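You operate a simulated robot arm through the tools that you are given. There is no shell and no other tool. Be economical: measure what you need, move in short steps, check, and stop when the job is done.

You run a simulated robot arm. Do the job below in one go: nothing can be reset, and whatever is moved stays where it is left.

## Task
Take up the fixture's play with two shims, testing after each.
Fine: test first, thicker shim in slot 1; the last test reads 0.0.

The check looks at the end state, three seconds after you hand in, the way a careful person would. Anything else that was tipped, shoved, dropped, spilled or broken makes it a failure.

## Robot
A 6-joint arm with a two-finger parallel gripper, fixed in place. Base frame: the origin is at the foot of the arm, x ahead of it, y to its left, z up; the work surface is at about z = 4. Lengths are in mm, angles in degrees, forces in N, time in s.
With the tool pointing down near the work surface it reaches from about 140 to 580 mm from the base axis. Its first joint turns from -66.0 to 66.0 degrees. Payload 2.1 kg.
The tool frame sits at the grasp point between the pads (the TCP): z along the fingers, y along the line on which they close. The tips reach 30 mm beyond it. Largest opening 94 mm; finger width 28, thickness 10; the body of the gripper, 50 by 96 mm, starts 55 mm behind the TCP.
Orientation is that of the tool frame in the base frame, as a unit quaternion [w, x, y, z]. With the fingers straight down and closing along the base's y, the tool's x points along the base's -x, its y along +y and its z along -z.

## Interface
- The arm moves only by the tool servo_tool. Its argument "deltas" is a list that holds one entry, the list of rows, each a list of 7 numbers: the shift along the tool's x, y, z in mm, then the turn, a rotation vector about the tool's x, y, z in degrees, then the gripper command, from -1 (shut) to 1 (fully open), values between in proportion. In form: [[[tx, ty, tz, rx, ry, rz, grip], ...]]. A call has 1 to 12 rows; each row is the pose to reach, as a shift and turn from the pose commanded when the call began, along the tool's axes at that moment. Rows are played at 5 a second. More than 50 mm and 8.6 degrees between two rows, or a gripper value outside its range, and nothing of the call is played. Where a pose cannot be reached the arm comes as near as it can. A force on the tool above 70 N (or 10 N above the force at the start of the call, whichever is more), or a blocked arm, ends the call early, and 0.2 s more pass. Each finger travels about 72 mm/s and halts on what it meets, pressing with about 30 N; the grip force reading is that of the motor and also rises with nothing between the fingers. The clock runs only during rows and for 0.2 s after the last one: add rows that repeat a pose to give the fingers time. The reply holds the time, the measured pose of the TCP, the force on the tool along the base axes, the opening and the grip force, in the units named above and with some noise, with the torque about the TCP (base axes, N m) and any sound that the robot's microphone picked up.
- Cameras (640 x 400 px; columns grow to the right, rows downward): "scene" is fixed at [61.1, -372, 494.7]; the picture's right is [0.72, -0.70, 0.00], its down [-0.33, -0.34, -0.88] and it looks along [0.61, 0.64, -0.47] (base axes); focal length 264 px, centre (320, 200). "wrist" rides on the gripper at [76, 14, -103] in the tool frame; the picture's right is [-0.18, 0.98, 0.00], its down [-0.75, -0.14, -0.64] and it looks along [-0.63, -0.12, 0.77] (tool axes); focal length 243 px, centre (320, 200). There is no depth. A picture from a camera that has moved, and an enlarged one, comes with that camera's place and axes in the base frame and with its lens.
- grab_frame(camera): a new picture of that camera. The clock stands still meanwhile.
- zoom(camera, box): a new picture of the part [left, top, right, bottom] of that camera's present view, enlarged. The clock stands still meanwhile.
- finish_job(): hands the job in; it is judged then, once.

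Go step by step. Nothing tells you positions but the pictures and the camera data: compare them with the known pose of the tool, close in by small moves and look again before you grip or let go. The budget is 120 turns and 84 pictures, counting those below and the enlarged ones. Unless the task says otherwise, let go and move clear before handing in, and close with one line.

The tools are called after "Emit:" as name(argument=value, ...) on one line, values as JSON. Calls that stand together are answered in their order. servo_tool: Moves the arm, as the interface text tells. Its arguments: {"type":"object","properties":{"deltas":{"type":"array","items":{"type":"array","items":{"type":"array","items":{"type":"number"}}}}},"required":["deltas"]} The other tools are called the same way: grab_frame (camera) takes a picture; zoom (camera, box) takes an enlarged picture of a part of a camera's view; finish_job () hands the job in.

At the start:

```text
time: 0.0
tool_pos: [260.2, -73.2, 405.4]
orientation: [0.0, 0.001, 1.0, 0.0]
contact_force: [-0.2, -0.7, 0.2]
moment: [0.0, 0.0, 0.03]
opening: 93.7
grip_force: 0.0
```

scene: 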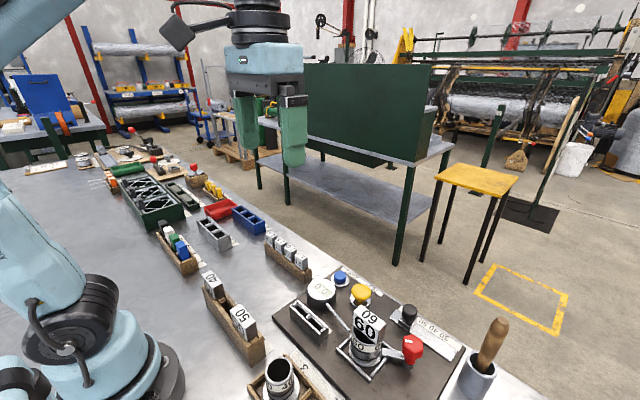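
wrist: 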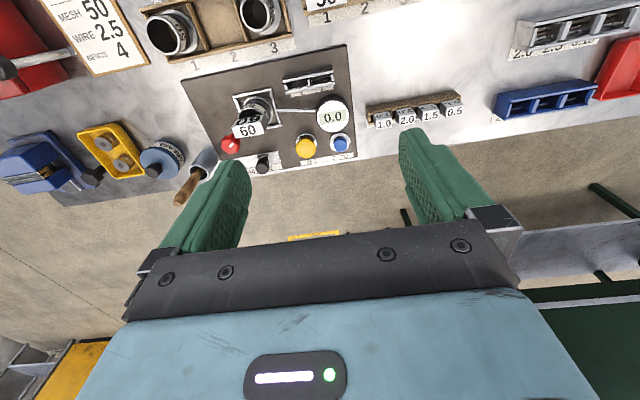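

I see a dark base plate with a fixture (slots, a 0.0 gauge, coloured buttons) and a rack of shims marked 1.0, 2.0, 1.5, 0.5. I'll zoom in for details.

Emit:
zoom(camera="scene", box=[260, 220, 480, 400])

Emit:
zoom(camera="wrist", box=[180, 40, 480, 200])

Emit:
zoom(camera="wrist", box=[0, 0, 360, 120])

Emit:
zoom(camera="scene", box=[140, 180, 320, 290])

```text
2.22 times, centred on (370, 310) of scene
camera zoom: at [61.1, -372.0, 494.7], right [0.72, -0.7, 0.0], down [-0.33, -0.34, -0.88], along [0.61, 0.64, -0.47], focal length 586 px, centre (209, -44)
```

zoom: 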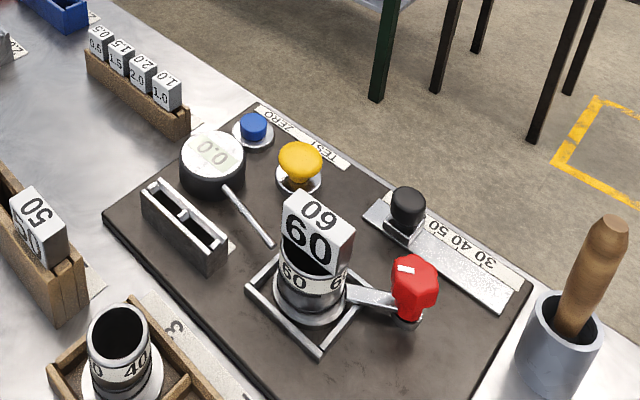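

```text
2.13 times, centred on (330, 120) of wrist
camera zoom: at [183.6, -59.4, 509.5], right [0.18, 0.98, 0.0], down [0.75, -0.14, 0.64], along [0.63, -0.12, -0.77], focal length 518 px, centre (299, 371)
```

zoom: 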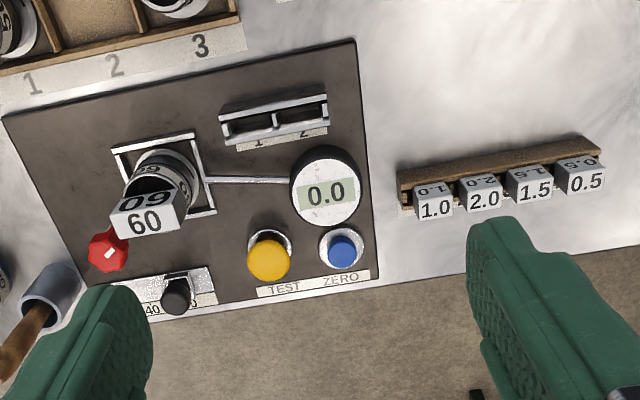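

```text
1.78 times, centred on (180, 60) of wrist
camera zoom: at [183.6, -59.4, 509.5], right [0.18, 0.98, 0.0], down [0.75, -0.14, 0.64], along [0.63, -0.12, -0.77], focal length 431 px, centre (569, 449)
```

zoom: 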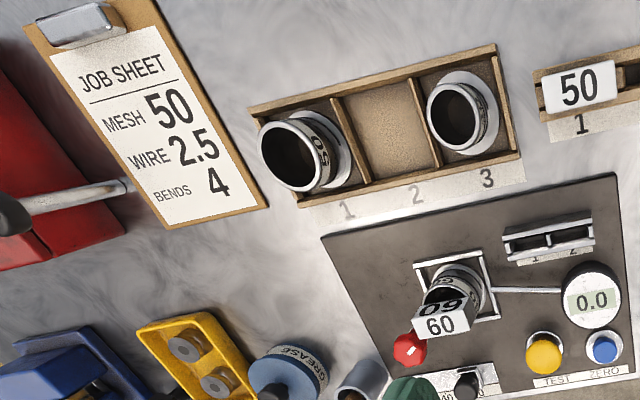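

```text
3.56 times, centred on (230, 235) of scene
camera zoom: at [61.1, -372.0, 494.7], right [0.72, -0.7, 0.0], down [-0.33, -0.34, -0.88], along [0.61, 0.64, -0.47], focal length 937 px, centre (640, 76)
```

zoom: 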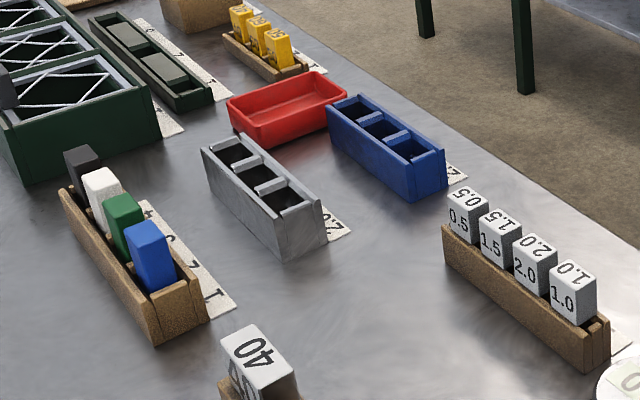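

The test panel has yellow TEST, blue ZERO, two slots marked 1 and 2 and the shim rack to its left. I'll move lower for a closer look before pressing TEST.

Emit:
servo_tool(deltas=[[[-15, 0, 40, 0, 0, 0, 1], [-30, 0, 80, 0, 0, 0, 1], [-45, 0, 120, 0, 0, 0, 1], [-60, 0, 160, 0, 0, 0, 1], [-60, 0, 160, 0, 0, 0, 1]]])

Emit:
grab_frame(camera="wrist")

```text
time: 1.2
tool_pos: [316.2, -72.9, 242.4]
orientation: [-0.001, 0.0, 1.0, 0.0]
contact_force: [0.5, 0.3, 0.1]
moment: [-0.02, 0.0, 0.0]
opening: 93.9
grip_force: 0.0
```

```text
77 pictures are left
camera wrist: at [241.0, -58.8, 345.7], right [0.18, 0.98, 0.0], down [0.75, -0.14, 0.64], along [0.63, -0.12, -0.77], focal length 243 px, centre (320, 200)
```

wrist: 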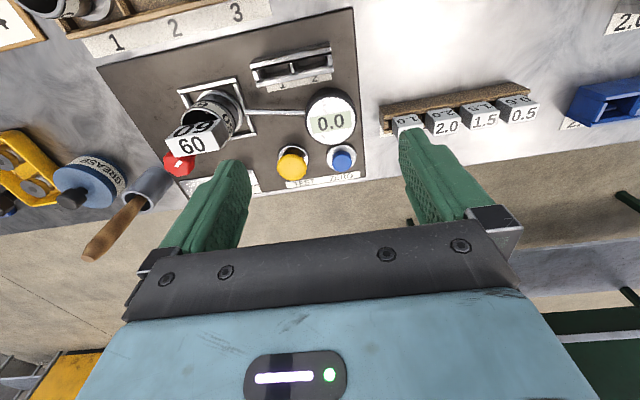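

Yellow TEST is about (415, -134, 45). I'll shut the gripper, go above it and look again.

Emit:
servo_tool(deltas=[[[-33, -20, 0, 0, 0, 0, -1], [-66, -40, 0, 0, 0, 0, -1], [-99, -61, 10, 0, 0, 0, -1], [-99, -61, 50, 0, 0, 0, -1], [-99, -61, 90, 0, 0, 0, -1], [-99, -61, 115, 0, 0, 0, -1], [-99, -61, 115, 0, 0, 0, -1]]])

Emit:
grab_frame(camera="wrist")

Emit:
zoom(camera="scene", box=[260, 220, 480, 400])

```text
time: 2.8
tool_pos: [417.8, -134.0, 129.2]
orientation: [0.0, 0.0, 1.0, 0.0]
contact_force: [0.1, -0.6, -0.1]
moment: [0.0, 0.0, -0.01]
opening: 0.0
grip_force: 30.2
```

```text
76 pictures are left
camera wrist: at [341.0, -119.3, 233.0], right [0.18, 0.98, 0.0], down [0.75, -0.14, 0.64], along [0.63, -0.12, -0.77], focal length 243 px, centre (320, 200)
```

wrist: 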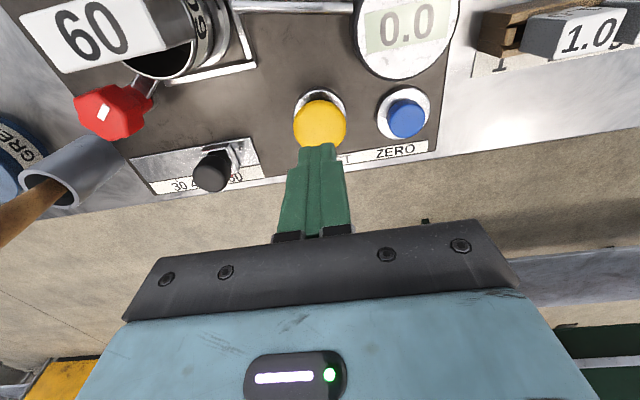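

```text
2.22 times, centred on (370, 310) of scene
camera zoom: at [61.1, -372.0, 494.7], right [0.72, -0.7, 0.0], down [-0.33, -0.34, -0.88], along [0.61, 0.64, -0.47], focal length 586 px, centre (209, -44)
```

zoom: 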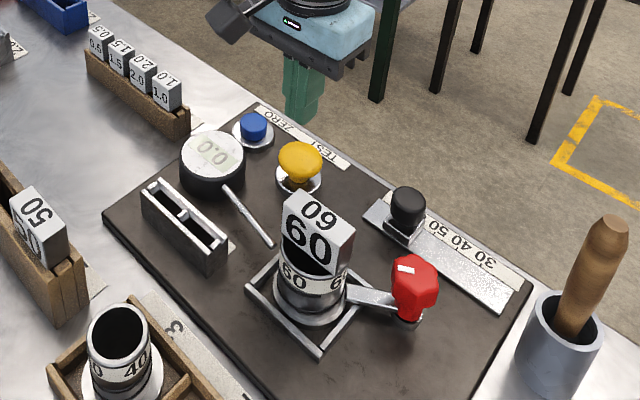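

The shut fingers stand right above the yellow button. I'll press down in small steps.

Emit:
servo_tool(deltas=[[[0, 0, 35, 0, 0, 0, -1], [0, 0, 42, 0, 0, 0, -1], [0, 0, 46, 0, 0, 0, -1], [0, 0, 49, 0, 0, 0, -1], [0, 0, 52, 0, 0, 0, -1], [0, 0, 55, 0, 0, 0, -1], [0, 0, 58, 0, 0, 0, -1]]])

Emit:
grab_frame(camera="wrist")

```text
time: 4.4
tool_pos: [419.5, -133.7, 74.7]
orientation: [0.0, -0.001, 1.0, 0.0]
contact_force: [-0.9, 1.7, 27.7]
moment: [0.0, -0.07, -0.01]
opening: 0.0
grip_force: 30.3
heard: click
```

```text
74 pictures are left
camera wrist: at [342.2, -119.7, 177.0], right [0.18, 0.98, 0.0], down [0.75, -0.14, 0.64], along [0.63, -0.12, -0.77], focal length 243 px, centre (320, 200)
```

wrist: 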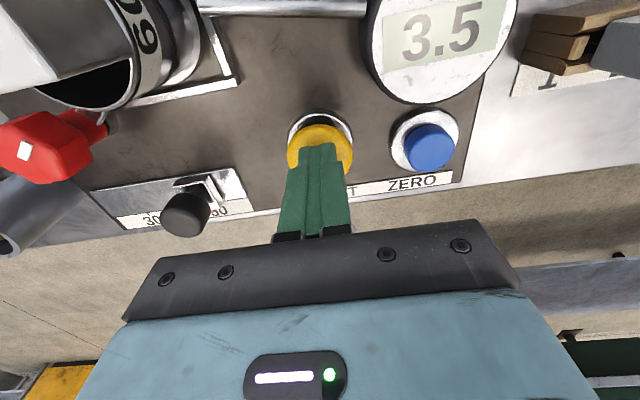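

TEST reads 3.5, so the pair is 2.0 + 1.5, with 2.0 in slot 1 and 1.5 in slot 2. I'll lift off and go look at the shim rack.

Emit:
servo_tool(deltas=[[[0, 0, -45, 0, 0, 0, -1], [0, 0, -90, 0, 0, 0, -1], [0, 0, -130, 0, 0, 0, -1], [28, 40, -130, 0, 0, 0, 0], [56, 80, -130, 0, 0, 0, 1], [84, 115, -130, 0, 0, 0, 1], [112, 150, -130, 0, 0, 0, 1], [135, 190, -130, 0, 0, 0, 1], [135, 205, -130, 0, 0, 0, 1], [135, 205, -130, 0, 0, 0, 1]]])

Emit:
grab_frame(camera="wrist")

Emit:
zoom(camera="scene", box=[250, 220, 350, 350])

```text
time: 6.6
tool_pos: [284.4, 71.0, 202.9]
orientation: [-0.001, -0.001, 1.0, 0.0]
contact_force: [0.1, -0.4, 0.3]
moment: [0.0, 0.01, 0.02]
opening: 94.1
grip_force: 0.1
```

```text
73 pictures are left
camera wrist: at [209.1, 84.7, 305.7], right [0.18, 0.98, 0.0], down [0.75, -0.14, 0.64], along [0.63, -0.12, -0.77], focal length 243 px, centre (320, 200)
```

wrist: 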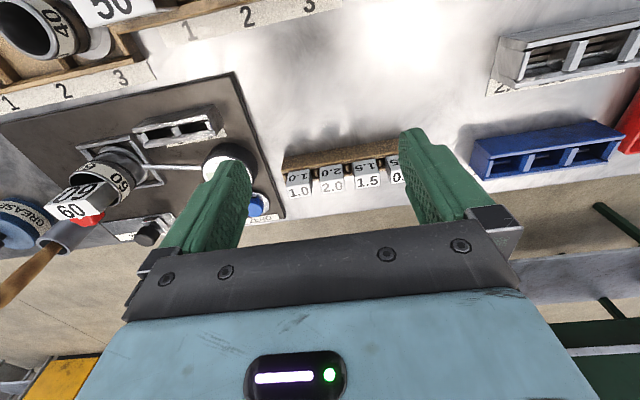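

```text
3.08 times, centred on (300, 285) of scene
camera zoom: at [61.1, -372.0, 494.7], right [0.72, -0.7, 0.0], down [-0.33, -0.34, -0.88], along [0.61, 0.64, -0.47], focal length 811 px, centre (382, -62)
```

zoom: 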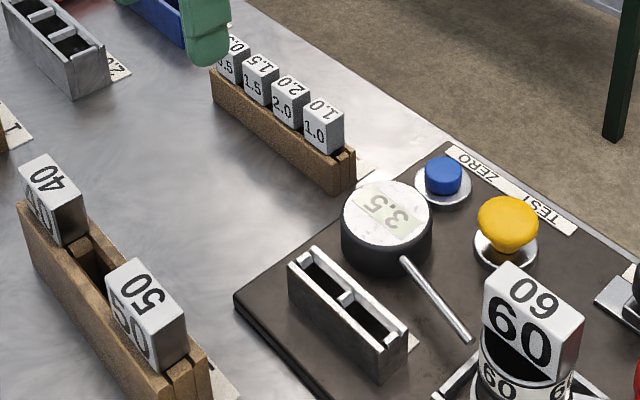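

The 2.0 shim's head top is about (386, 65, 68) and the 1.5 about (386, 107, 68). I'll zoom for head dimensions and gaps.

Emit:
zoom(camera="wrist", box=[270, 130, 420, 220])

Emit:
zoom(camera="wrist", box=[110, 80, 260, 170])

Emit:
zoom(camera="scene", box=[300, 230, 370, 290])

```text
4.27 times, centred on (345, 175) of wrist
camera zoom: at [209.1, 84.7, 305.7], right [0.18, 0.98, 0.0], down [0.75, -0.14, 0.64], along [0.63, -0.12, -0.77], focal length 1035 px, centre (213, 307)
```

zoom: 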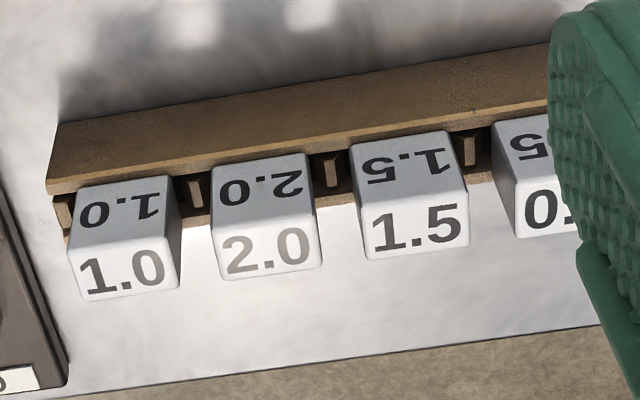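

```text
4.27 times, centred on (185, 125) of wrist
camera zoom: at [209.1, 84.7, 305.7], right [0.18, 0.98, 0.0], down [0.75, -0.14, 0.64], along [0.63, -0.12, -0.77], focal length 1035 px, centre (896, 520)
```

zoom: 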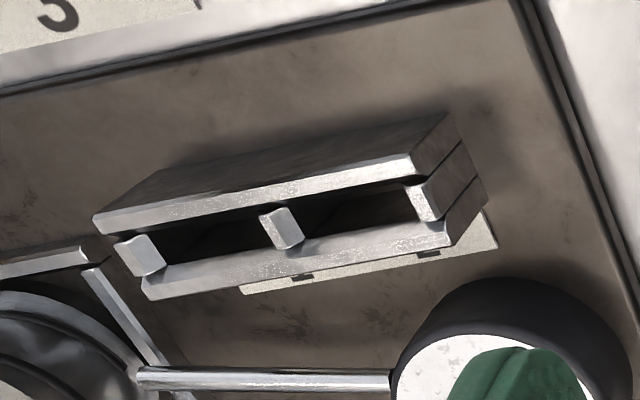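

```text
6.67 times, centred on (335, 260) of scene
camera zoom: at [61.1, -372.0, 494.7], right [0.72, -0.7, 0.0], down [-0.33, -0.34, -0.88], along [0.61, 0.64, -0.47], focal length 1757 px, centre (220, -200)
```

zoom: 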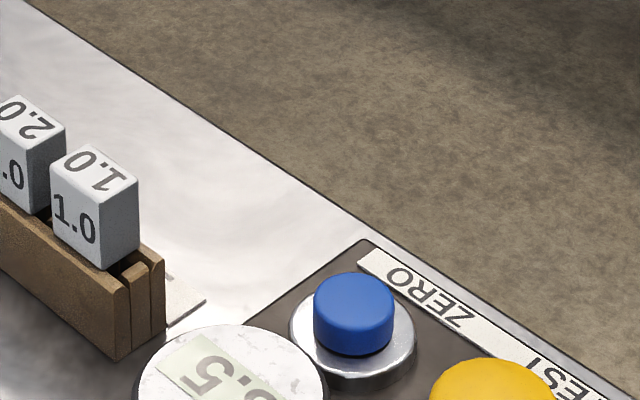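

Heads are about 29 mm wide in y with 11 mm gaps, so I'll grip across x. I'll turn the tool 90° about its axis and move above the 2.0 shim.

Emit:
servo_tool(deltas=[[[-9, 0, 4, 0, 0, 7.5, 1], [-18, 0, 8, 0, 0, 15, 1], [-27, -1, 12, 0, 0, 22.5, 1], [-36, -1, 16, 0, 0, 30, 1], [-45, -2, 20, 0, 0, 37.5, 1], [-54, -2, 24, 0, 0, 45, 1], [-63, -3, 28, 0, 0, 52.5, 1], [-72, -3, 32, 0, 0, 60, 1], [-81, -4, 36, 0, 0, 67.5, 1], [-90, -4, 40, 0, 0, 75, 1], [-100, -4, 43, 0, 0, 82.5, 1], [-100, -4, 43, 0, 0, 90, 1]]])

Emit:
grab_frame(camera="wrist")

```text
time: 9.2
tool_pos: [383.1, 65.4, 161.0]
orientation: [0.0, 0.707, 0.707, -0.001]
contact_force: [0.5, 0.7, 0.0]
moment: [0.0, -0.02, 0.0]
opening: 94.1
grip_force: 0.1
```

```text
68 pictures are left
camera wrist: at [398.7, 142.1, 263.7], right [0.98, -0.19, 0.0], down [-0.14, -0.75, 0.64], along [-0.12, -0.63, -0.77], focal length 243 px, centre (320, 200)
```

wrist: 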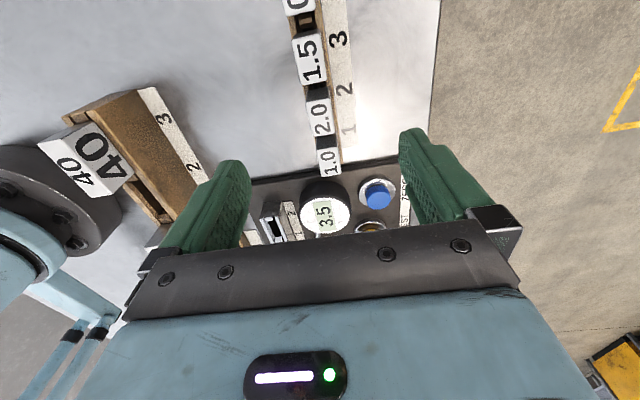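

The 2.0 head is under the tool as expected. A zoom for alignment and head extents.

Emit:
zoom(camera="wrist", box=[240, 20, 400, 190])

```text
2.35 times, centred on (320, 105) of wrist
camera zoom: at [398.7, 142.1, 263.7], right [0.98, -0.19, 0.0], down [-0.14, -0.75, 0.64], along [-0.12, -0.63, -0.77], focal length 571 px, centre (320, 424)
```

zoom: 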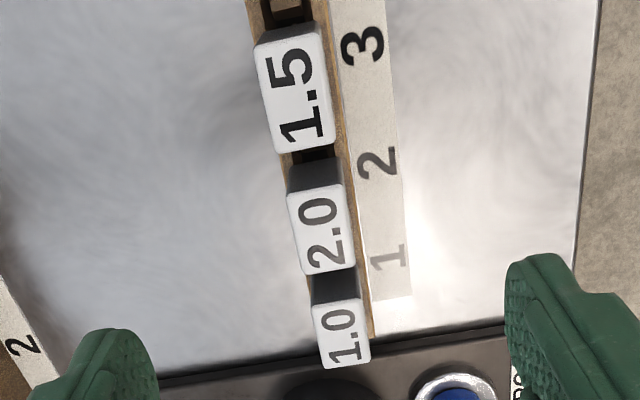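

Heads are aligned along y at x≈385, 20 mm thick. I'll descend over the 2.0 shim and stop to check before gripping.

Emit:
servo_tool(deltas=[[[2, 2, 30, 0, 0, 0, 1], [2, 2, 60, 0, 0, 0, 0.3], [2, 2, 72, 0, 0, 0, 0], [2, 2, 84, 0, 0, 0, -0.1], [2, 2, 84, 0, 0, 0, -0.1]]])

Emit:
grab_frame(camera="wrist")

Emit:
zoom(camera="scene", box=[240, 190, 340, 290])

```text
time: 10.4
tool_pos: [385.3, 68.2, 76.2]
orientation: [0.0, 0.707, 0.707, 0.0]
contact_force: [-0.4, 0.4, 0.1]
moment: [0.01, -0.01, 0.03]
opening: 42.4
grip_force: 0.1
```

```text
66 pictures are left
camera wrist: at [400.3, 145.4, 179.8], right [0.98, -0.18, 0.0], down [-0.14, -0.75, 0.64], along [-0.12, -0.63, -0.77], focal length 243 px, centre (320, 200)
```

wrist: 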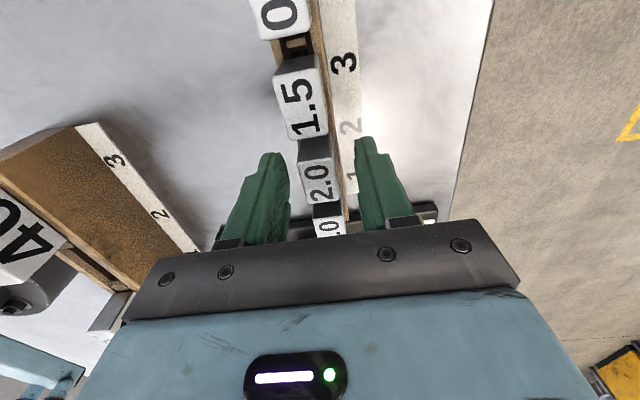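

```text
4.00 times, centred on (290, 240) of scene
camera zoom: at [61.1, -372.0, 494.7], right [0.72, -0.7, 0.0], down [-0.33, -0.34, -0.88], along [0.61, 0.64, -0.47], focal length 1054 px, centre (440, 40)
```

zoom: 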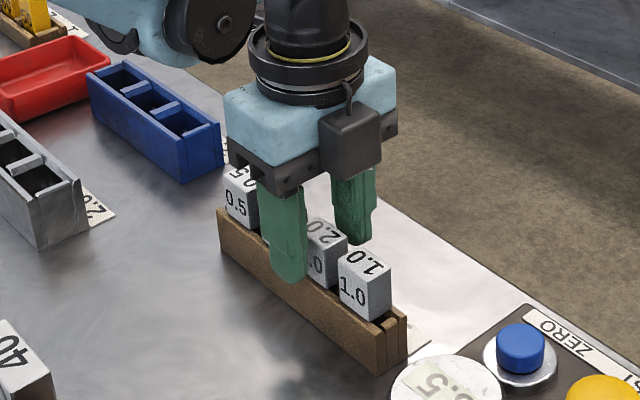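

The fingers straddle the 2.0 head cleanly, with tips above the rack. Gripping.

Emit:
servo_tool(deltas=[[[0, 0, 0, 0, 0, 0, -0.4], [0, 0, 0, 0, 0, 0, -0.7], [0, 0, 0, 0, 0, 0, -1], [0, 0, 0, 0, 0, 0, -1]]])

Emit:
zoom(camera="wrist", box=[220, 60, 420, 240])

```text
time: 11.4
tool_pos: [385.2, 69.5, 77.6]
orientation: [0.0, 0.707, 0.707, 0.0]
contact_force: [-0.8, -0.4, -0.7]
moment: [-0.01, -0.03, -0.01]
opening: 18.7
grip_force: 30.4
```

```text
2.22 times, centred on (320, 150) of wrist
camera zoom: at [400.2, 145.5, 180.0], right [0.98, -0.18, 0.0], down [-0.14, -0.75, 0.64], along [-0.12, -0.63, -0.77], focal length 539 px, centre (320, 311)
```

zoom: 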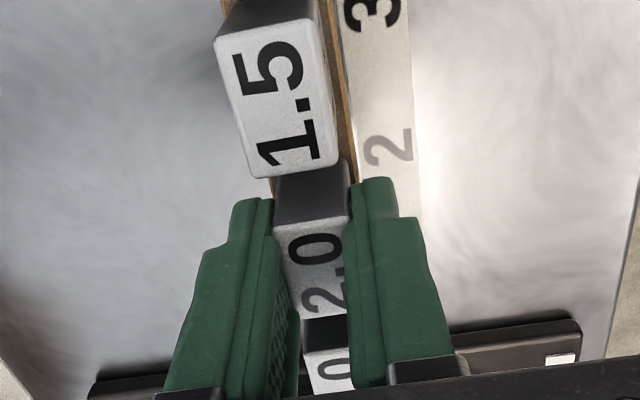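

Gripped at 18.7 mm. Lifting straight up.

Emit:
servo_tool(deltas=[[[0, 0, -10, 0, 0, 0, -1], [0, 0, -25, 0, 0, 0, -1], [0, 0, -45, 0, 0, 0, -1], [0, 0, -75, 0, 0, 0, -1], [0, 0, -105, 0, 0, 0, -1], [0, 0, -105, 0, 0, 0, -1]]])

Emit:
zoom(camera="scene", box=[240, 160, 340, 290])

Emit:
grab_frame(camera="wrist")

```text
time: 12.8
tool_pos: [384.2, 69.1, 181.1]
orientation: [-0.001, 0.707, 0.707, 0.0]
contact_force: [-0.3, -0.2, 0.0]
moment: [0.0, 0.02, -0.01]
opening: 18.7
grip_force: 29.7
```

```text
3.08 times, centred on (290, 225) of scene
camera zoom: at [61.1, -372.0, 494.7], right [0.72, -0.7, 0.0], down [-0.33, -0.34, -0.88], along [0.61, 0.64, -0.47], focal length 811 px, centre (412, 123)
```

zoom: 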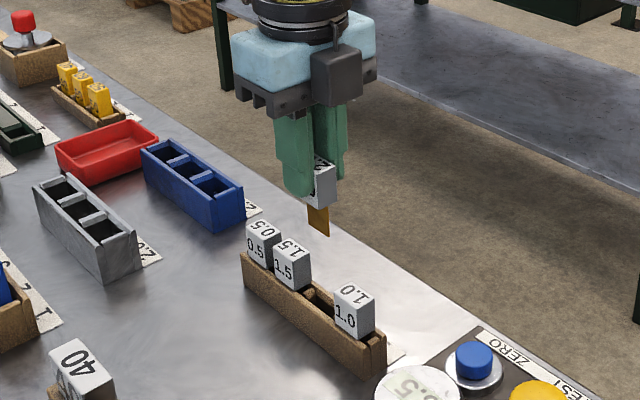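

```text
62 pictures are left
camera wrist: at [399.7, 145.2, 284.8], right [0.98, -0.18, 0.0], down [-0.14, -0.75, 0.64], along [-0.12, -0.63, -0.77], focal length 243 px, centre (320, 200)
```

wrist: 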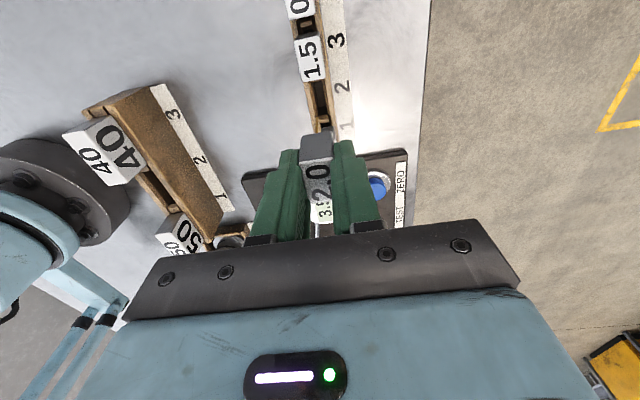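

The 2.0 shim is out with its thin brass leaf pointing down. I'll carry it beside the fixture to measure the slots.

Emit:
servo_tool(deltas=[[[-32, -11, 0, 0, 0, 0, -1], [-64, -22, 0, 0, 0, 0, -1], [-96, -33, 0, 0, 0, 0, -1], [-120, -44, 0, 0, 0, 0, -1], [-129, -44, 0, 0, 0, 0, -1], [-129, -44, 0, 0, 0, 0, -1]]])

Emit:
grab_frame(camera="wrist")

Emit:
zoom(camera="scene", box=[260, 220, 400, 360])

```text
time: 14.2
tool_pos: [340.9, -61.8, 183.6]
orientation: [0.0, 0.706, 0.708, 0.0]
contact_force: [-0.7, -0.1, 0.1]
moment: [-0.01, 0.02, 0.0]
opening: 18.9
grip_force: 30.1
```

```text
61 pictures are left
camera wrist: at [355.8, 14.3, 285.4], right [0.98, -0.18, 0.0], down [-0.14, -0.75, 0.64], along [-0.12, -0.63, -0.77], focal length 243 px, centre (320, 200)
```

wrist: 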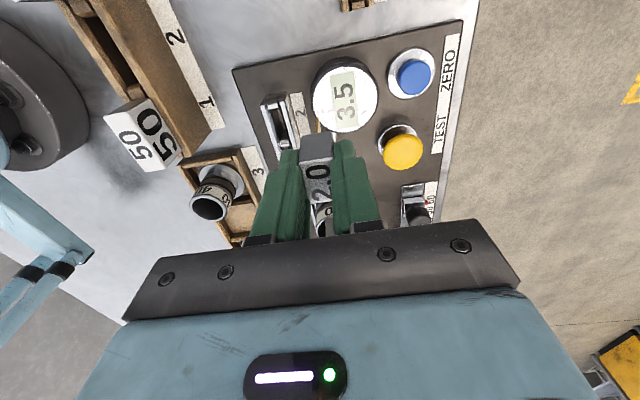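

```text
2.86 times, centred on (330, 290) of scene
camera zoom: at [61.1, -372.0, 494.7], right [0.72, -0.7, 0.0], down [-0.33, -0.34, -0.88], along [0.61, 0.64, -0.47], focal length 753 px, centre (291, -57)
```

zoom: 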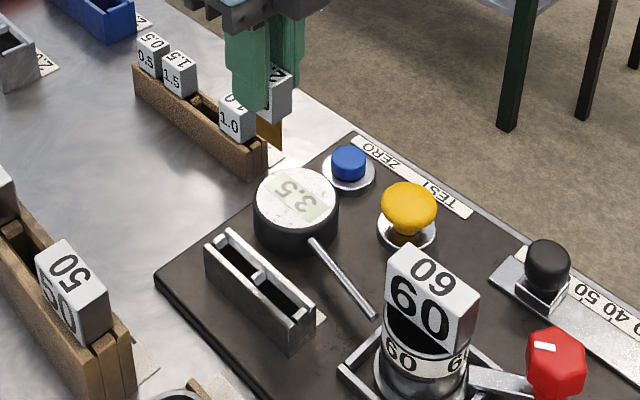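

I'll shift to -y so the slots show clear above the fingers.

Emit:
servo_tool(deltas=[[[-25, 0, 0, 0, 0, 0, -1], [-50, 0, 0, 0, 0, 0, -1], [-50, 0, 0, 0, 0, 0, -1]]])

Emit:
zoom(camera="wrist", box=[220, 40, 380, 160])

```text
time: 15.0
tool_pos: [342.8, -111.6, 181.9]
orientation: [0.0, 0.707, 0.707, -0.001]
contact_force: [-0.1, -0.4, 0.0]
moment: [0.01, 0.02, 0.02]
opening: 19.1
grip_force: 29.9
```

```text
3.33 times, centred on (300, 100) of wrist
camera zoom: at [356.8, -35.3, 285.4], right [0.98, -0.18, 0.0], down [-0.14, -0.75, 0.64], along [-0.12, -0.63, -0.77], focal length 809 px, centre (387, 533)
```

zoom: 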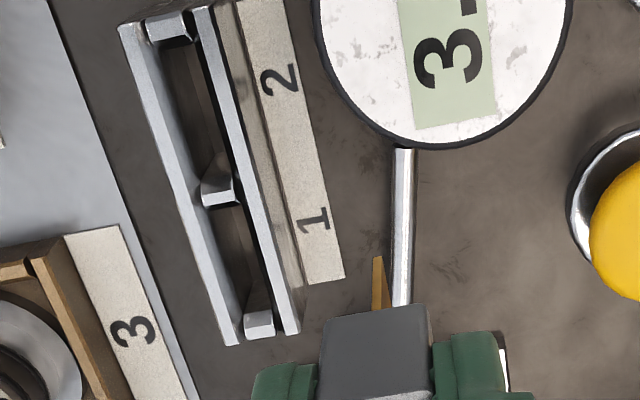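

Slot 1 centre measures about (296, -119), slot 2 (296, -79), slots about 12 mm wide. I'll go above slot 1, with the leaf still above the rails, and check.

Emit:
servo_tool(deltas=[[[-3, -23, 0, 0, 0, 0, -1], [-6.5, -46.5, 0, 0, 0, 0, -1], [-6.5, -46.5, 30, 0, 0, 0, -1], [-6.5, -46.5, 57, 0, 0, 0, -1], [-6.5, -46.5, 57, 0, 0, 0, -1]]])

Emit:
zoom(camera="wrist", box=[240, 40, 400, 200])

Emit:
zoom(camera="scene", box=[260, 230, 380, 350])

```text
time: 16.2
tool_pos: [296.2, -119.4, 126.6]
orientation: [0.0, 0.707, 0.707, 0.0]
contact_force: [-1.2, -1.0, -0.4]
moment: [0.0, 0.02, 0.01]
opening: 18.8
grip_force: 30.7
```

```text
2.50 times, centred on (320, 120) of wrist
camera zoom: at [310.1, -42.7, 229.2], right [0.98, -0.18, 0.0], down [-0.14, -0.75, 0.64], along [-0.12, -0.63, -0.77], focal length 606 px, centre (320, 400)
```

zoom: 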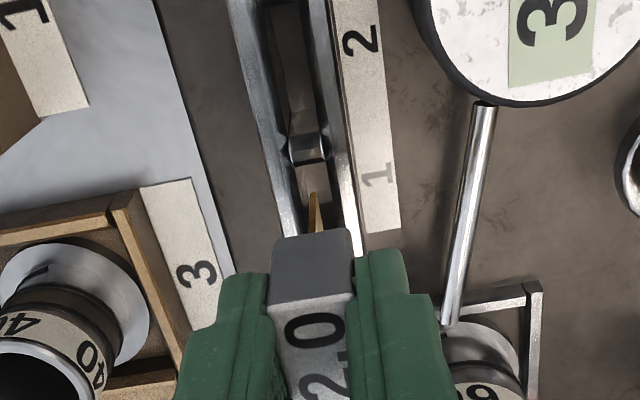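

```text
3.33 times, centred on (320, 290) of scene
camera zoom: at [61.1, -372.0, 494.7], right [0.72, -0.7, 0.0], down [-0.33, -0.34, -0.88], along [0.61, 0.64, -0.47], focal length 878 px, centre (320, -100)
```

zoom: 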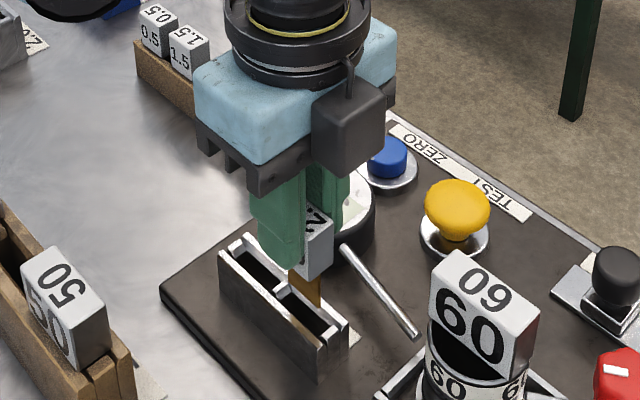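

The leaf is lined up with slot 1 in both views. I'll lower it partway and check the force.

Emit:
servo_tool(deltas=[[[0, 0, 10, 0, 0, 0, -1], [0, 0, 18, 0, 0, 0, -1], [0, 0, 25, 0, 0, 0, -1], [0, 0, 30, 0, 0, 0, -1]]])

Emit:
zoom(camera="scene", box=[290, 250, 370, 330])

```text
time: 17.2
tool_pos: [295.0, -117.2, 94.0]
orientation: [0.0, 0.707, 0.707, 0.0]
contact_force: [0.0, -0.3, -1.1]
moment: [0.01, -0.02, -0.02]
opening: 18.7
grip_force: 30.2
```

```text
5.00 times, centred on (330, 290) of scene
camera zoom: at [61.1, -372.0, 494.7], right [0.72, -0.7, 0.0], down [-0.33, -0.34, -0.88], along [0.61, 0.64, -0.47], focal length 1318 px, centre (270, -250)
```

zoom: 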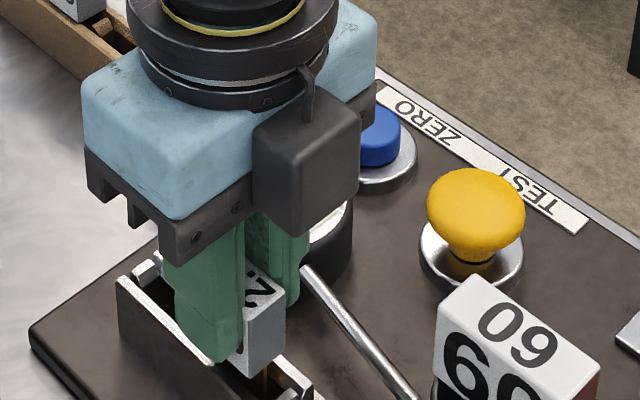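

The leaf is inside slot 1 with no force. Lowering on until the head seats.

Emit:
servo_tool(deltas=[[[0, 0, 3, 0, 0, 0, -1], [0, 0, 5, 0, 0, 0, -1], [0, 0, 7, 0, 0, 0, -1]]])

Emit:
zoom(camera="scene", box=[290, 260, 370, 340])

```text
time: 18.0
tool_pos: [295.1, -119.2, 88.2]
orientation: [0.001, 0.708, 0.707, -0.001]
contact_force: [0.0, 0.6, 0.0]
moment: [-0.01, 0.01, 0.0]
opening: 18.9
grip_force: 30.4
```

```text
5.00 times, centred on (330, 300) of scene
camera zoom: at [61.1, -372.0, 494.7], right [0.72, -0.7, 0.0], down [-0.33, -0.34, -0.88], along [0.61, 0.64, -0.47], focal length 1318 px, centre (270, -300)
```

zoom: 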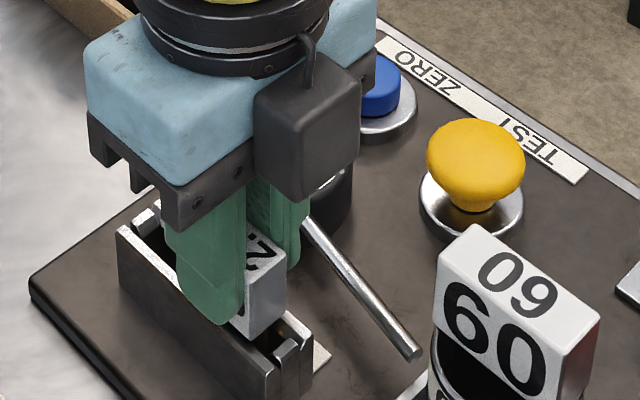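

Nearly seated. Continuing in 1–2 mm steps.

Emit:
servo_tool(deltas=[[[0, 0, 1.5, 0, 0, 0, -1], [0, 0, 3, 0, 0, 0, -1], [0, 0, 4, 0, 0, 0, -1]]])

```text
time: 18.8
tool_pos: [294.7, -118.0, 84.4]
orientation: [0.0, 0.707, 0.707, 0.0]
contact_force: [-2.7, 0.7, 27.5]
moment: [-0.04, 0.1, 0.0]
opening: 18.9
grip_force: 29.6
```

Contact at 27 N: the head sits on the rails. I'll ease up 1 mm, release, and rise.

Emit:
servo_tool(deltas=[[[0, 0, -1, 0, 0, 0, -1], [0, 0, -1, 0, 0, 0, -0.5], [0, 0, -1, 0, 0, 0, -0.2], [0, 0, -1, 0, 0, 0, -0.2]]])

Emit:
zoom(camera="wrist", box=[220, 60, 420, 240])

Emit:
zoom(camera="scene", box=[290, 260, 370, 340])

```text
time: 19.8
tool_pos: [293.6, -117.9, 85.1]
orientation: [0.0, 0.707, 0.707, 0.001]
contact_force: [0.5, 0.3, -1.3]
moment: [0.02, 0.01, 0.02]
opening: 37.8
grip_force: 0.2
```

```text
2.22 times, centred on (320, 150) of wrist
camera zoom: at [309.2, -41.0, 187.9], right [0.98, -0.18, 0.0], down [-0.14, -0.75, 0.64], along [-0.12, -0.63, -0.77], focal length 539 px, centre (320, 311)
```

zoom: 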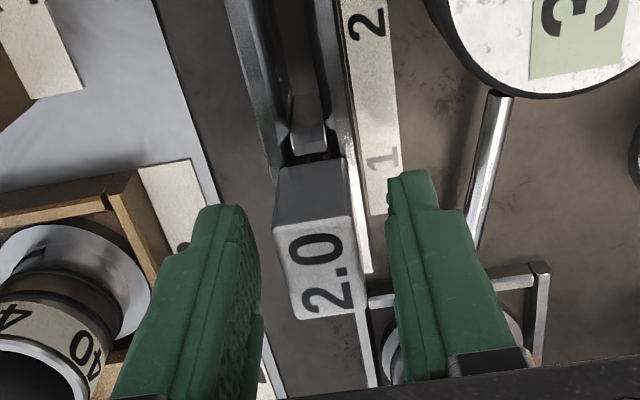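

```text
5.00 times, centred on (330, 300) of scene
camera zoom: at [61.1, -372.0, 494.7], right [0.72, -0.7, 0.0], down [-0.33, -0.34, -0.88], along [0.61, 0.64, -0.47], focal length 1318 px, centre (270, -300)
```

zoom: 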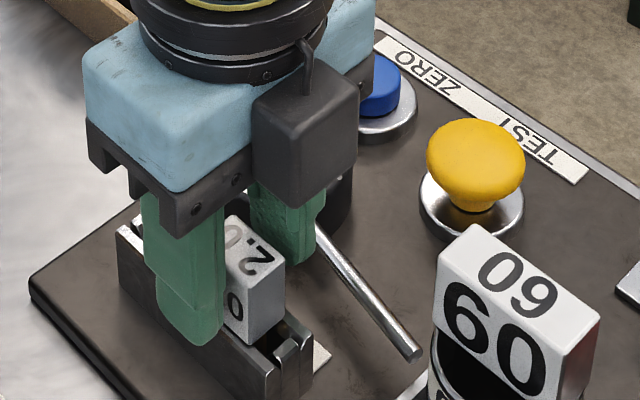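

The 2.0 shim is seated in slot 1. I'll rise, move over TEST with fingers shut, and press it.

Emit:
servo_tool(deltas=[[[0, 0, -20, 0, 0, 0, -0.2], [0, 0, -40, 0, 0, 0, -0.2], [0, 0, -65, 0, 0, 0, -0.2], [-4, 30, -65, 0, 0, 0, -1], [-8, 60, -65, 0, 0, 0, -1], [-12, 90, -65, 0, 0, 0, -1], [-16, 122, -65, 0, 0, 0, -1], [-16, 122, -45, 0, 0, 0, -1], [-16, 122, -45, 0, 0, 0, -1]]])

Emit:
grab_frame(camera="wrist")

Emit:
zoom(camera="scene", box=[280, 240, 420, 350])

```text
time: 21.8
tool_pos: [418.5, -133.5, 128.6]
orientation: [0.0, 0.707, 0.707, 0.0]
contact_force: [-0.2, 0.8, 0.1]
moment: [0.02, -0.01, 0.05]
opening: 0.3
grip_force: 30.3
```

```text
52 pictures are left
camera wrist: at [432.8, -56.0, 232.0], right [0.98, -0.18, 0.0], down [-0.14, -0.75, 0.64], along [-0.12, -0.63, -0.77], focal length 243 px, centre (320, 200)
```

wrist: 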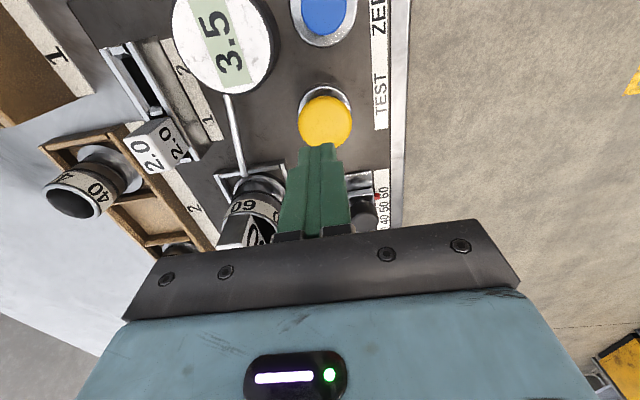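

```text
3.64 times, centred on (350, 295) of scene
camera zoom: at [61.1, -372.0, 494.7], right [0.72, -0.7, 0.0], down [-0.33, -0.34, -0.88], along [0.61, 0.64, -0.47], focal length 958 px, centre (211, -146)
```

zoom: 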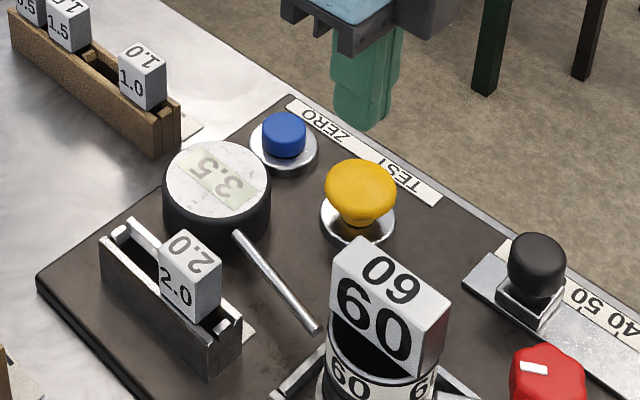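

Shim 2.0 stands upright in slot 1. Pressing TEST.

Emit:
servo_tool(deltas=[[[1, 0, 35, 0, 0, 0, -1], [1, 0, 42, 0, 0, 0, -1], [1, 0, 46, 0, 0, 0, -1], [1, 0, 49, 0, 0, 0, -1], [1, 0, 52, 0, 0, 0, -1], [1, 0, 55, 0, 0, 0, -1], [1, 0, 57, 0, 0, 0, -1]]])

Emit:
grab_frame(camera="wrist")

```text
time: 23.4
tool_pos: [417.1, -132.5, 73.3]
orientation: [0.0, 0.707, 0.707, 0.0]
contact_force: [0.3, 1.1, 34.6]
moment: [-0.04, -0.15, 0.02]
opening: 0.2
grip_force: 29.9
heard: click
```

```text
50 pictures are left
camera wrist: at [431.6, -55.8, 176.0], right [0.98, -0.18, 0.0], down [-0.14, -0.75, 0.64], along [-0.12, -0.63, -0.77], focal length 243 px, centre (320, 200)
```

wrist: 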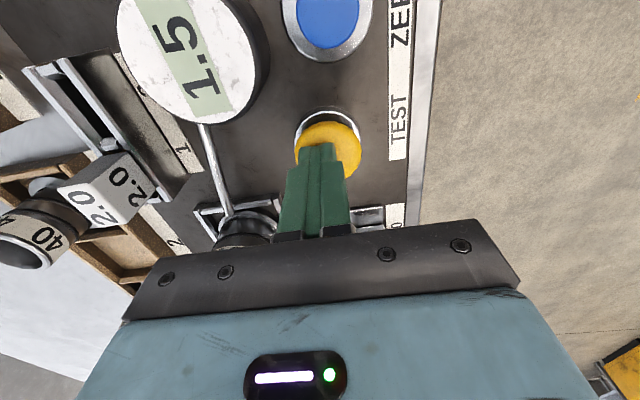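

It reads 1.5 now, as expected. Going back to the rack for the 1.5 shim at about (385, 109).

Emit:
servo_tool(deltas=[[[0, 0, -40, 0, 0, 0, -1], [0, 0, -80, 0, 0, 0, -1], [0, 0, -95, 0, 0, 0, -1], [35, -5, -95, 0, 0, 0, -1], [75, -12, -95, 0, 0, 0, -0.5], [115, -19, -95, 0, 0, 0, 0], [155, -26, -95, 0, 0, 0, 0.3], [195, -32, -95, 0, 0, 0, 0.3], [230, -32, -95, 0, 0, 0, 0.3], [242, -32, -95, 0, 0, 0, 0.3], [242, -32, -95, 0, 0, 0, 0.3]]])

Emit:
zoom(camera="wrist", box=[240, 20, 400, 190])

```text
time: 25.8
tool_pos: [387.0, 108.2, 166.9]
orientation: [0.0, 0.707, 0.708, 0.001]
contact_force: [-0.1, -0.4, 1.0]
moment: [0.0, 0.03, 0.0]
opening: 60.8
grip_force: 0.1
```

```text
2.35 times, centred on (320, 105) of wrist
camera zoom: at [402.1, 184.6, 271.4], right [0.98, -0.18, 0.0], down [-0.14, -0.75, 0.64], along [-0.12, -0.63, -0.77], focal length 571 px, centre (320, 424)
```

zoom: 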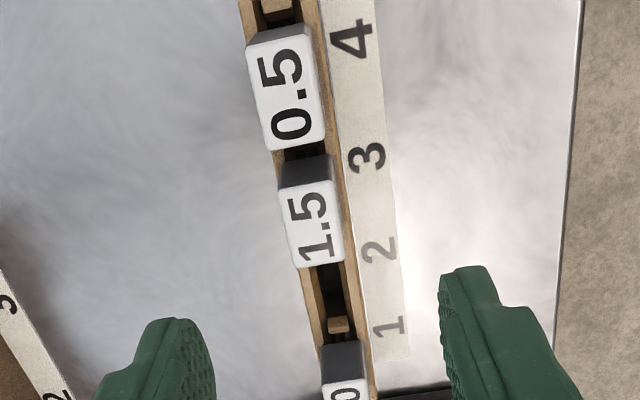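

The 1.5 head is at (385, 109). Descending with small correction.

Emit:
servo_tool(deltas=[[[1.5, -1.8, 30, 0, 0, 0, 0.3], [1.5, -1.8, 60, 0, 0, 0, 0], [1.5, -1.8, 80, 0, 0, 0, -0.1], [1.5, -1.8, 91, 0, 0, 0, -0.1], [1.5, -1.8, 91, 0, 0, 0, -0.1]]])

Emit:
zoom(camera="wrist", box=[220, 60, 420, 240])

```text
time: 27.0
tool_pos: [385.4, 111.7, 76.1]
orientation: [0.0, 0.707, 0.707, 0.0]
contact_force: [0.1, 0.1, 0.3]
moment: [0.01, -0.01, -0.01]
opening: 42.3
grip_force: 0.1
```

```text
2.22 times, centred on (320, 150) of wrist
camera zoom: at [399.0, 188.0, 179.9], right [0.98, -0.18, 0.0], down [-0.14, -0.75, 0.64], along [-0.12, -0.63, -0.77], focal length 539 px, centre (320, 311)
```

zoom: 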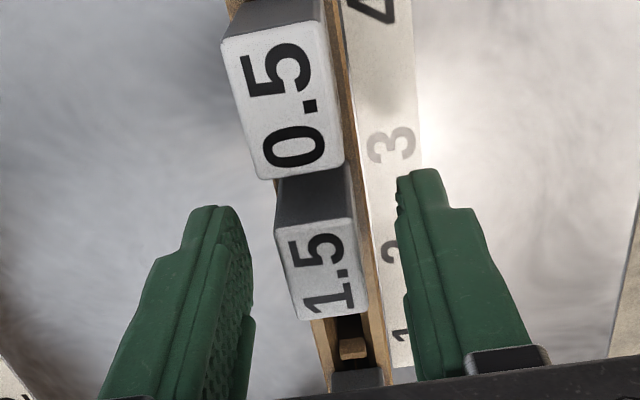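

Centred. Gripping and lifting straight up.

Emit:
servo_tool(deltas=[[[0, 0, 0, 0, 0, 0, -0.4], [0, 0, 0, 0, 0, 0, -0.7], [0, 0, 0, 0, 0, 0, -1], [0, 0, 0, 0, 0, 0, -1], [0, 0, -10, 0, 0, 0, -1], [0, 0, -25, 0, 0, 0, -1], [0, 0, -45, 0, 0, 0, -1], [0, 0, -75, 0, 0, 0, -1], [0, 0, -105, 0, 0, 0, -1], [0, 0, -105, 0, 0, 0, -1]]])

Emit:
zoom(camera="scene", box=[240, 160, 340, 290])

```text
time: 29.2
tool_pos: [384.3, 110.4, 183.0]
orientation: [0.0, 0.707, 0.708, 0.001]
contact_force: [-0.1, -0.6, -1.0]
moment: [0.01, 0.01, -0.03]
opening: 18.8
grip_force: 29.3
```

```text
3.08 times, centred on (290, 225) of scene
camera zoom: at [61.1, -372.0, 494.7], right [0.72, -0.7, 0.0], down [-0.33, -0.34, -0.88], along [0.61, 0.64, -0.47], focal length 811 px, centre (412, 123)
```

zoom: 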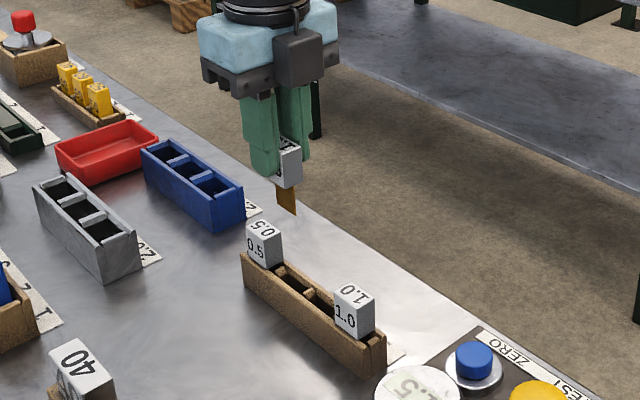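

The 1.5 shim is held. Carrying it above slot 2 at about (295, -77).

Emit:
servo_tool(deltas=[[[-35, -16, 0, 0, 0, 0, -1], [-70, -32, 0, 0, 0, 0, -1], [-105, -48, 0, 0, 0, 0, -1], [-140, -64, 0, 0, 0, 0, -1], [-170, -80, 0, 0, 0, 0, -1], [-188, -90, 0, 0, 0, 0, -1], [-188, -90, 28, 0, 0, 0, -1], [-188, -90, 56, 0, 0, 0, -1], [-188, -90, 56, 0, 0, 0, -1]]])

Emit:
zoom(camera="wrist", box=[240, 40, 400, 200])

Emit:
zoom(camera="scene", box=[260, 230, 380, 350])

```text
time: 31.2
tool_pos: [296.5, -79.7, 126.0]
orientation: [0.0, 0.707, 0.707, 0.0]
contact_force: [0.2, -0.2, -0.5]
moment: [-0.01, 0.01, 0.01]
opening: 18.9
grip_force: 29.7
```

```text
2.50 times, centred on (320, 120) of wrist
camera zoom: at [310.4, -3.3, 229.2], right [0.98, -0.18, 0.0], down [-0.14, -0.75, 0.64], along [-0.12, -0.63, -0.77], focal length 606 px, centre (320, 400)
```

zoom: 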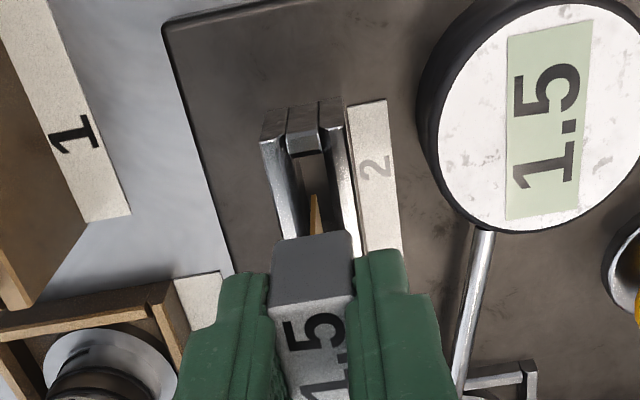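

```text
3.33 times, centred on (320, 290) of scene
camera zoom: at [61.1, -372.0, 494.7], right [0.72, -0.7, 0.0], down [-0.33, -0.34, -0.88], along [0.61, 0.64, -0.47], focal length 878 px, centre (320, -100)
```

zoom: 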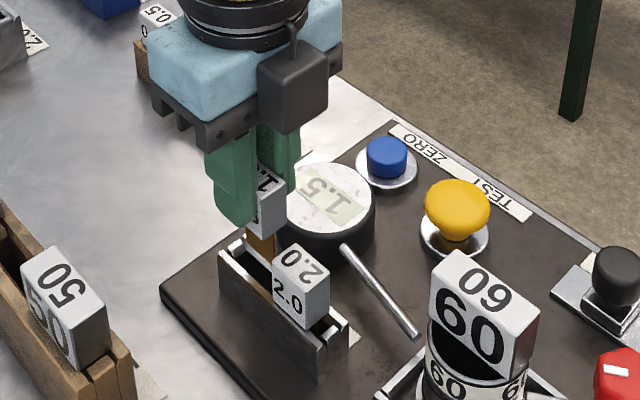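

The leaf lines up with slot 2; I'll nudge +1.5 mm in y and lower it.

Emit:
servo_tool(deltas=[[[1.5, 0, 5, 0, 0, 0, -1], [1.5, 0, 12, 0, 0, 0, -1], [1.5, 0, 19, 0, 0, 0, -1], [1.5, 0, 25, 0, 0, 0, -1], [1.5, 0, 30, 0, 0, 0, -1], [1.5, 0, 34, 0, 0, 0, -1]]])

Emit:
zoom(camera="scene", box=[280, 250, 370, 340])

```text
time: 32.6
tool_pos: [293.3, -76.9, 91.2]
orientation: [0.0, 0.707, 0.707, 0.0]
contact_force: [-0.3, 0.1, -0.2]
moment: [0.02, 0.01, 0.0]
opening: 18.7
grip_force: 29.7
```

```text
4.44 times, centred on (325, 295) of scene
camera zoom: at [61.1, -372.0, 494.7], right [0.72, -0.7, 0.0], down [-0.33, -0.34, -0.88], along [0.61, 0.64, -0.47], focal length 1171 px, centre (298, -222)
```

zoom: 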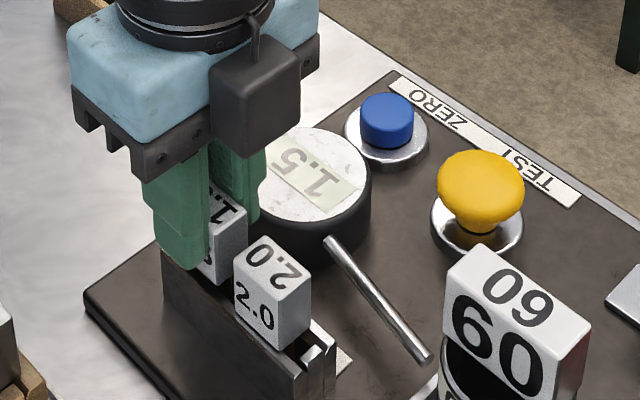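

No force; the leaf is in slot 2. Seating it slowly.

Emit:
servo_tool(deltas=[[[0, 0, 2, 0, 0, 0, -1], [0, 0, 4, 0, 0, 0, -1], [0, 0, 5.5, 0, 0, 0, -1], [0, 0, 7, 0, 0, 0, -1]]])

```text
time: 33.6
tool_pos: [294.6, -75.3, 85.6]
orientation: [-0.001, 0.707, 0.707, -0.001]
contact_force: [-4.1, 0.7, 25.3]
moment: [-0.08, 0.12, -0.01]
opening: 19.0
grip_force: 29.8
```

Seated at the same height and force as the first. Easing up 1 mm and releasing.

Emit:
servo_tool(deltas=[[[0, 0, -1, 0, 0, 0, -1], [0, 0, -1, 0, 0, 0, -0.5], [0, 0, -1, 0, 0, 0, -0.3], [0, 0, -1, 0, 0, 0, -0.3]]])

Emit:
zoom(camera="wrist", box=[220, 60, 420, 240])

Emit:
zoom(camera="scene", box=[280, 250, 370, 340])

```text
time: 34.6
tool_pos: [294.8, -75.8, 85.3]
orientation: [0.0, 0.707, 0.707, 0.0]
contact_force: [0.4, -0.3, 0.5]
moment: [0.0, -0.02, 0.0]
opening: 33.0
grip_force: 0.0
```

```text
2.22 times, centred on (320, 150) of wrist
camera zoom: at [308.5, 1.2, 188.5], right [0.98, -0.18, 0.0], down [-0.14, -0.75, 0.64], along [-0.12, -0.63, -0.77], focal length 539 px, centre (320, 311)
```

zoom: 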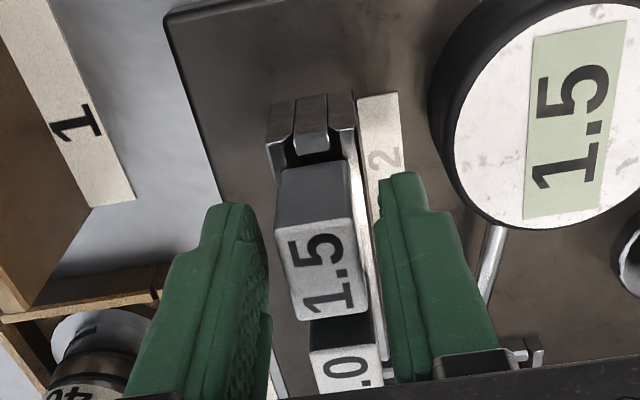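

```text
4.44 times, centred on (325, 295) of scene
camera zoom: at [61.1, -372.0, 494.7], right [0.72, -0.7, 0.0], down [-0.33, -0.34, -0.88], along [0.61, 0.64, -0.47], focal length 1171 px, centre (298, -222)
```

zoom: 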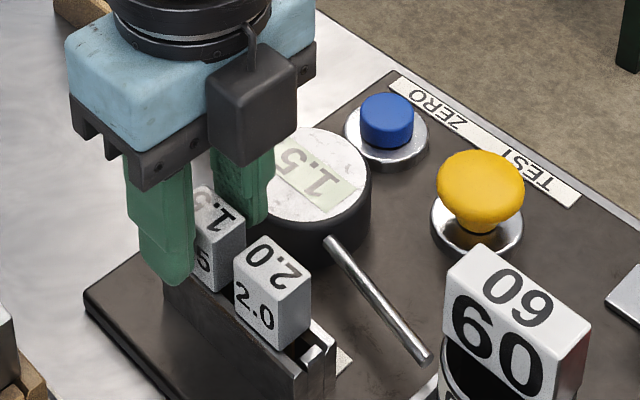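

Both shims are in place. I'll rise, go over TEST, and press it last time.

Emit:
servo_tool(deltas=[[[0, 0, -20, 0, 0, 0, -0.3], [0, 0, -45, 0, 0, 0, -0.3], [0, 0, -65, 0, 0, 0, -0.3], [-15, 32, -65, 0, 0, 0, -1], [-30, 64, -65, 0, 0, 0, -1], [-45, 96, -65, 0, 0, 0, -1], [-57, 123, -65, 0, 0, 0, -1], [-57, 123, -40, 0, 0, 0, -1], [-57, 123, -40, 0, 0, 0, -1]]])

Emit:
grab_frame(camera="wrist")

```text
time: 36.6
tool_pos: [415.6, -134.8, 121.7]
orientation: [0.0, 0.707, 0.707, 0.001]
contact_force: [1.5, -1.4, 0.1]
moment: [0.03, 0.01, 0.01]
opening: 0.0
grip_force: 29.6
```

```text
41 pictures are left
camera wrist: at [430.1, -58.1, 225.9], right [0.98, -0.18, 0.0], down [-0.14, -0.75, 0.64], along [-0.12, -0.63, -0.77], focal length 243 px, centre (320, 200)
```

wrist: 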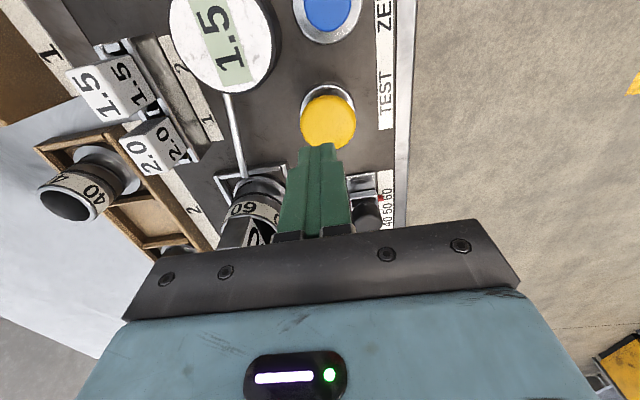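

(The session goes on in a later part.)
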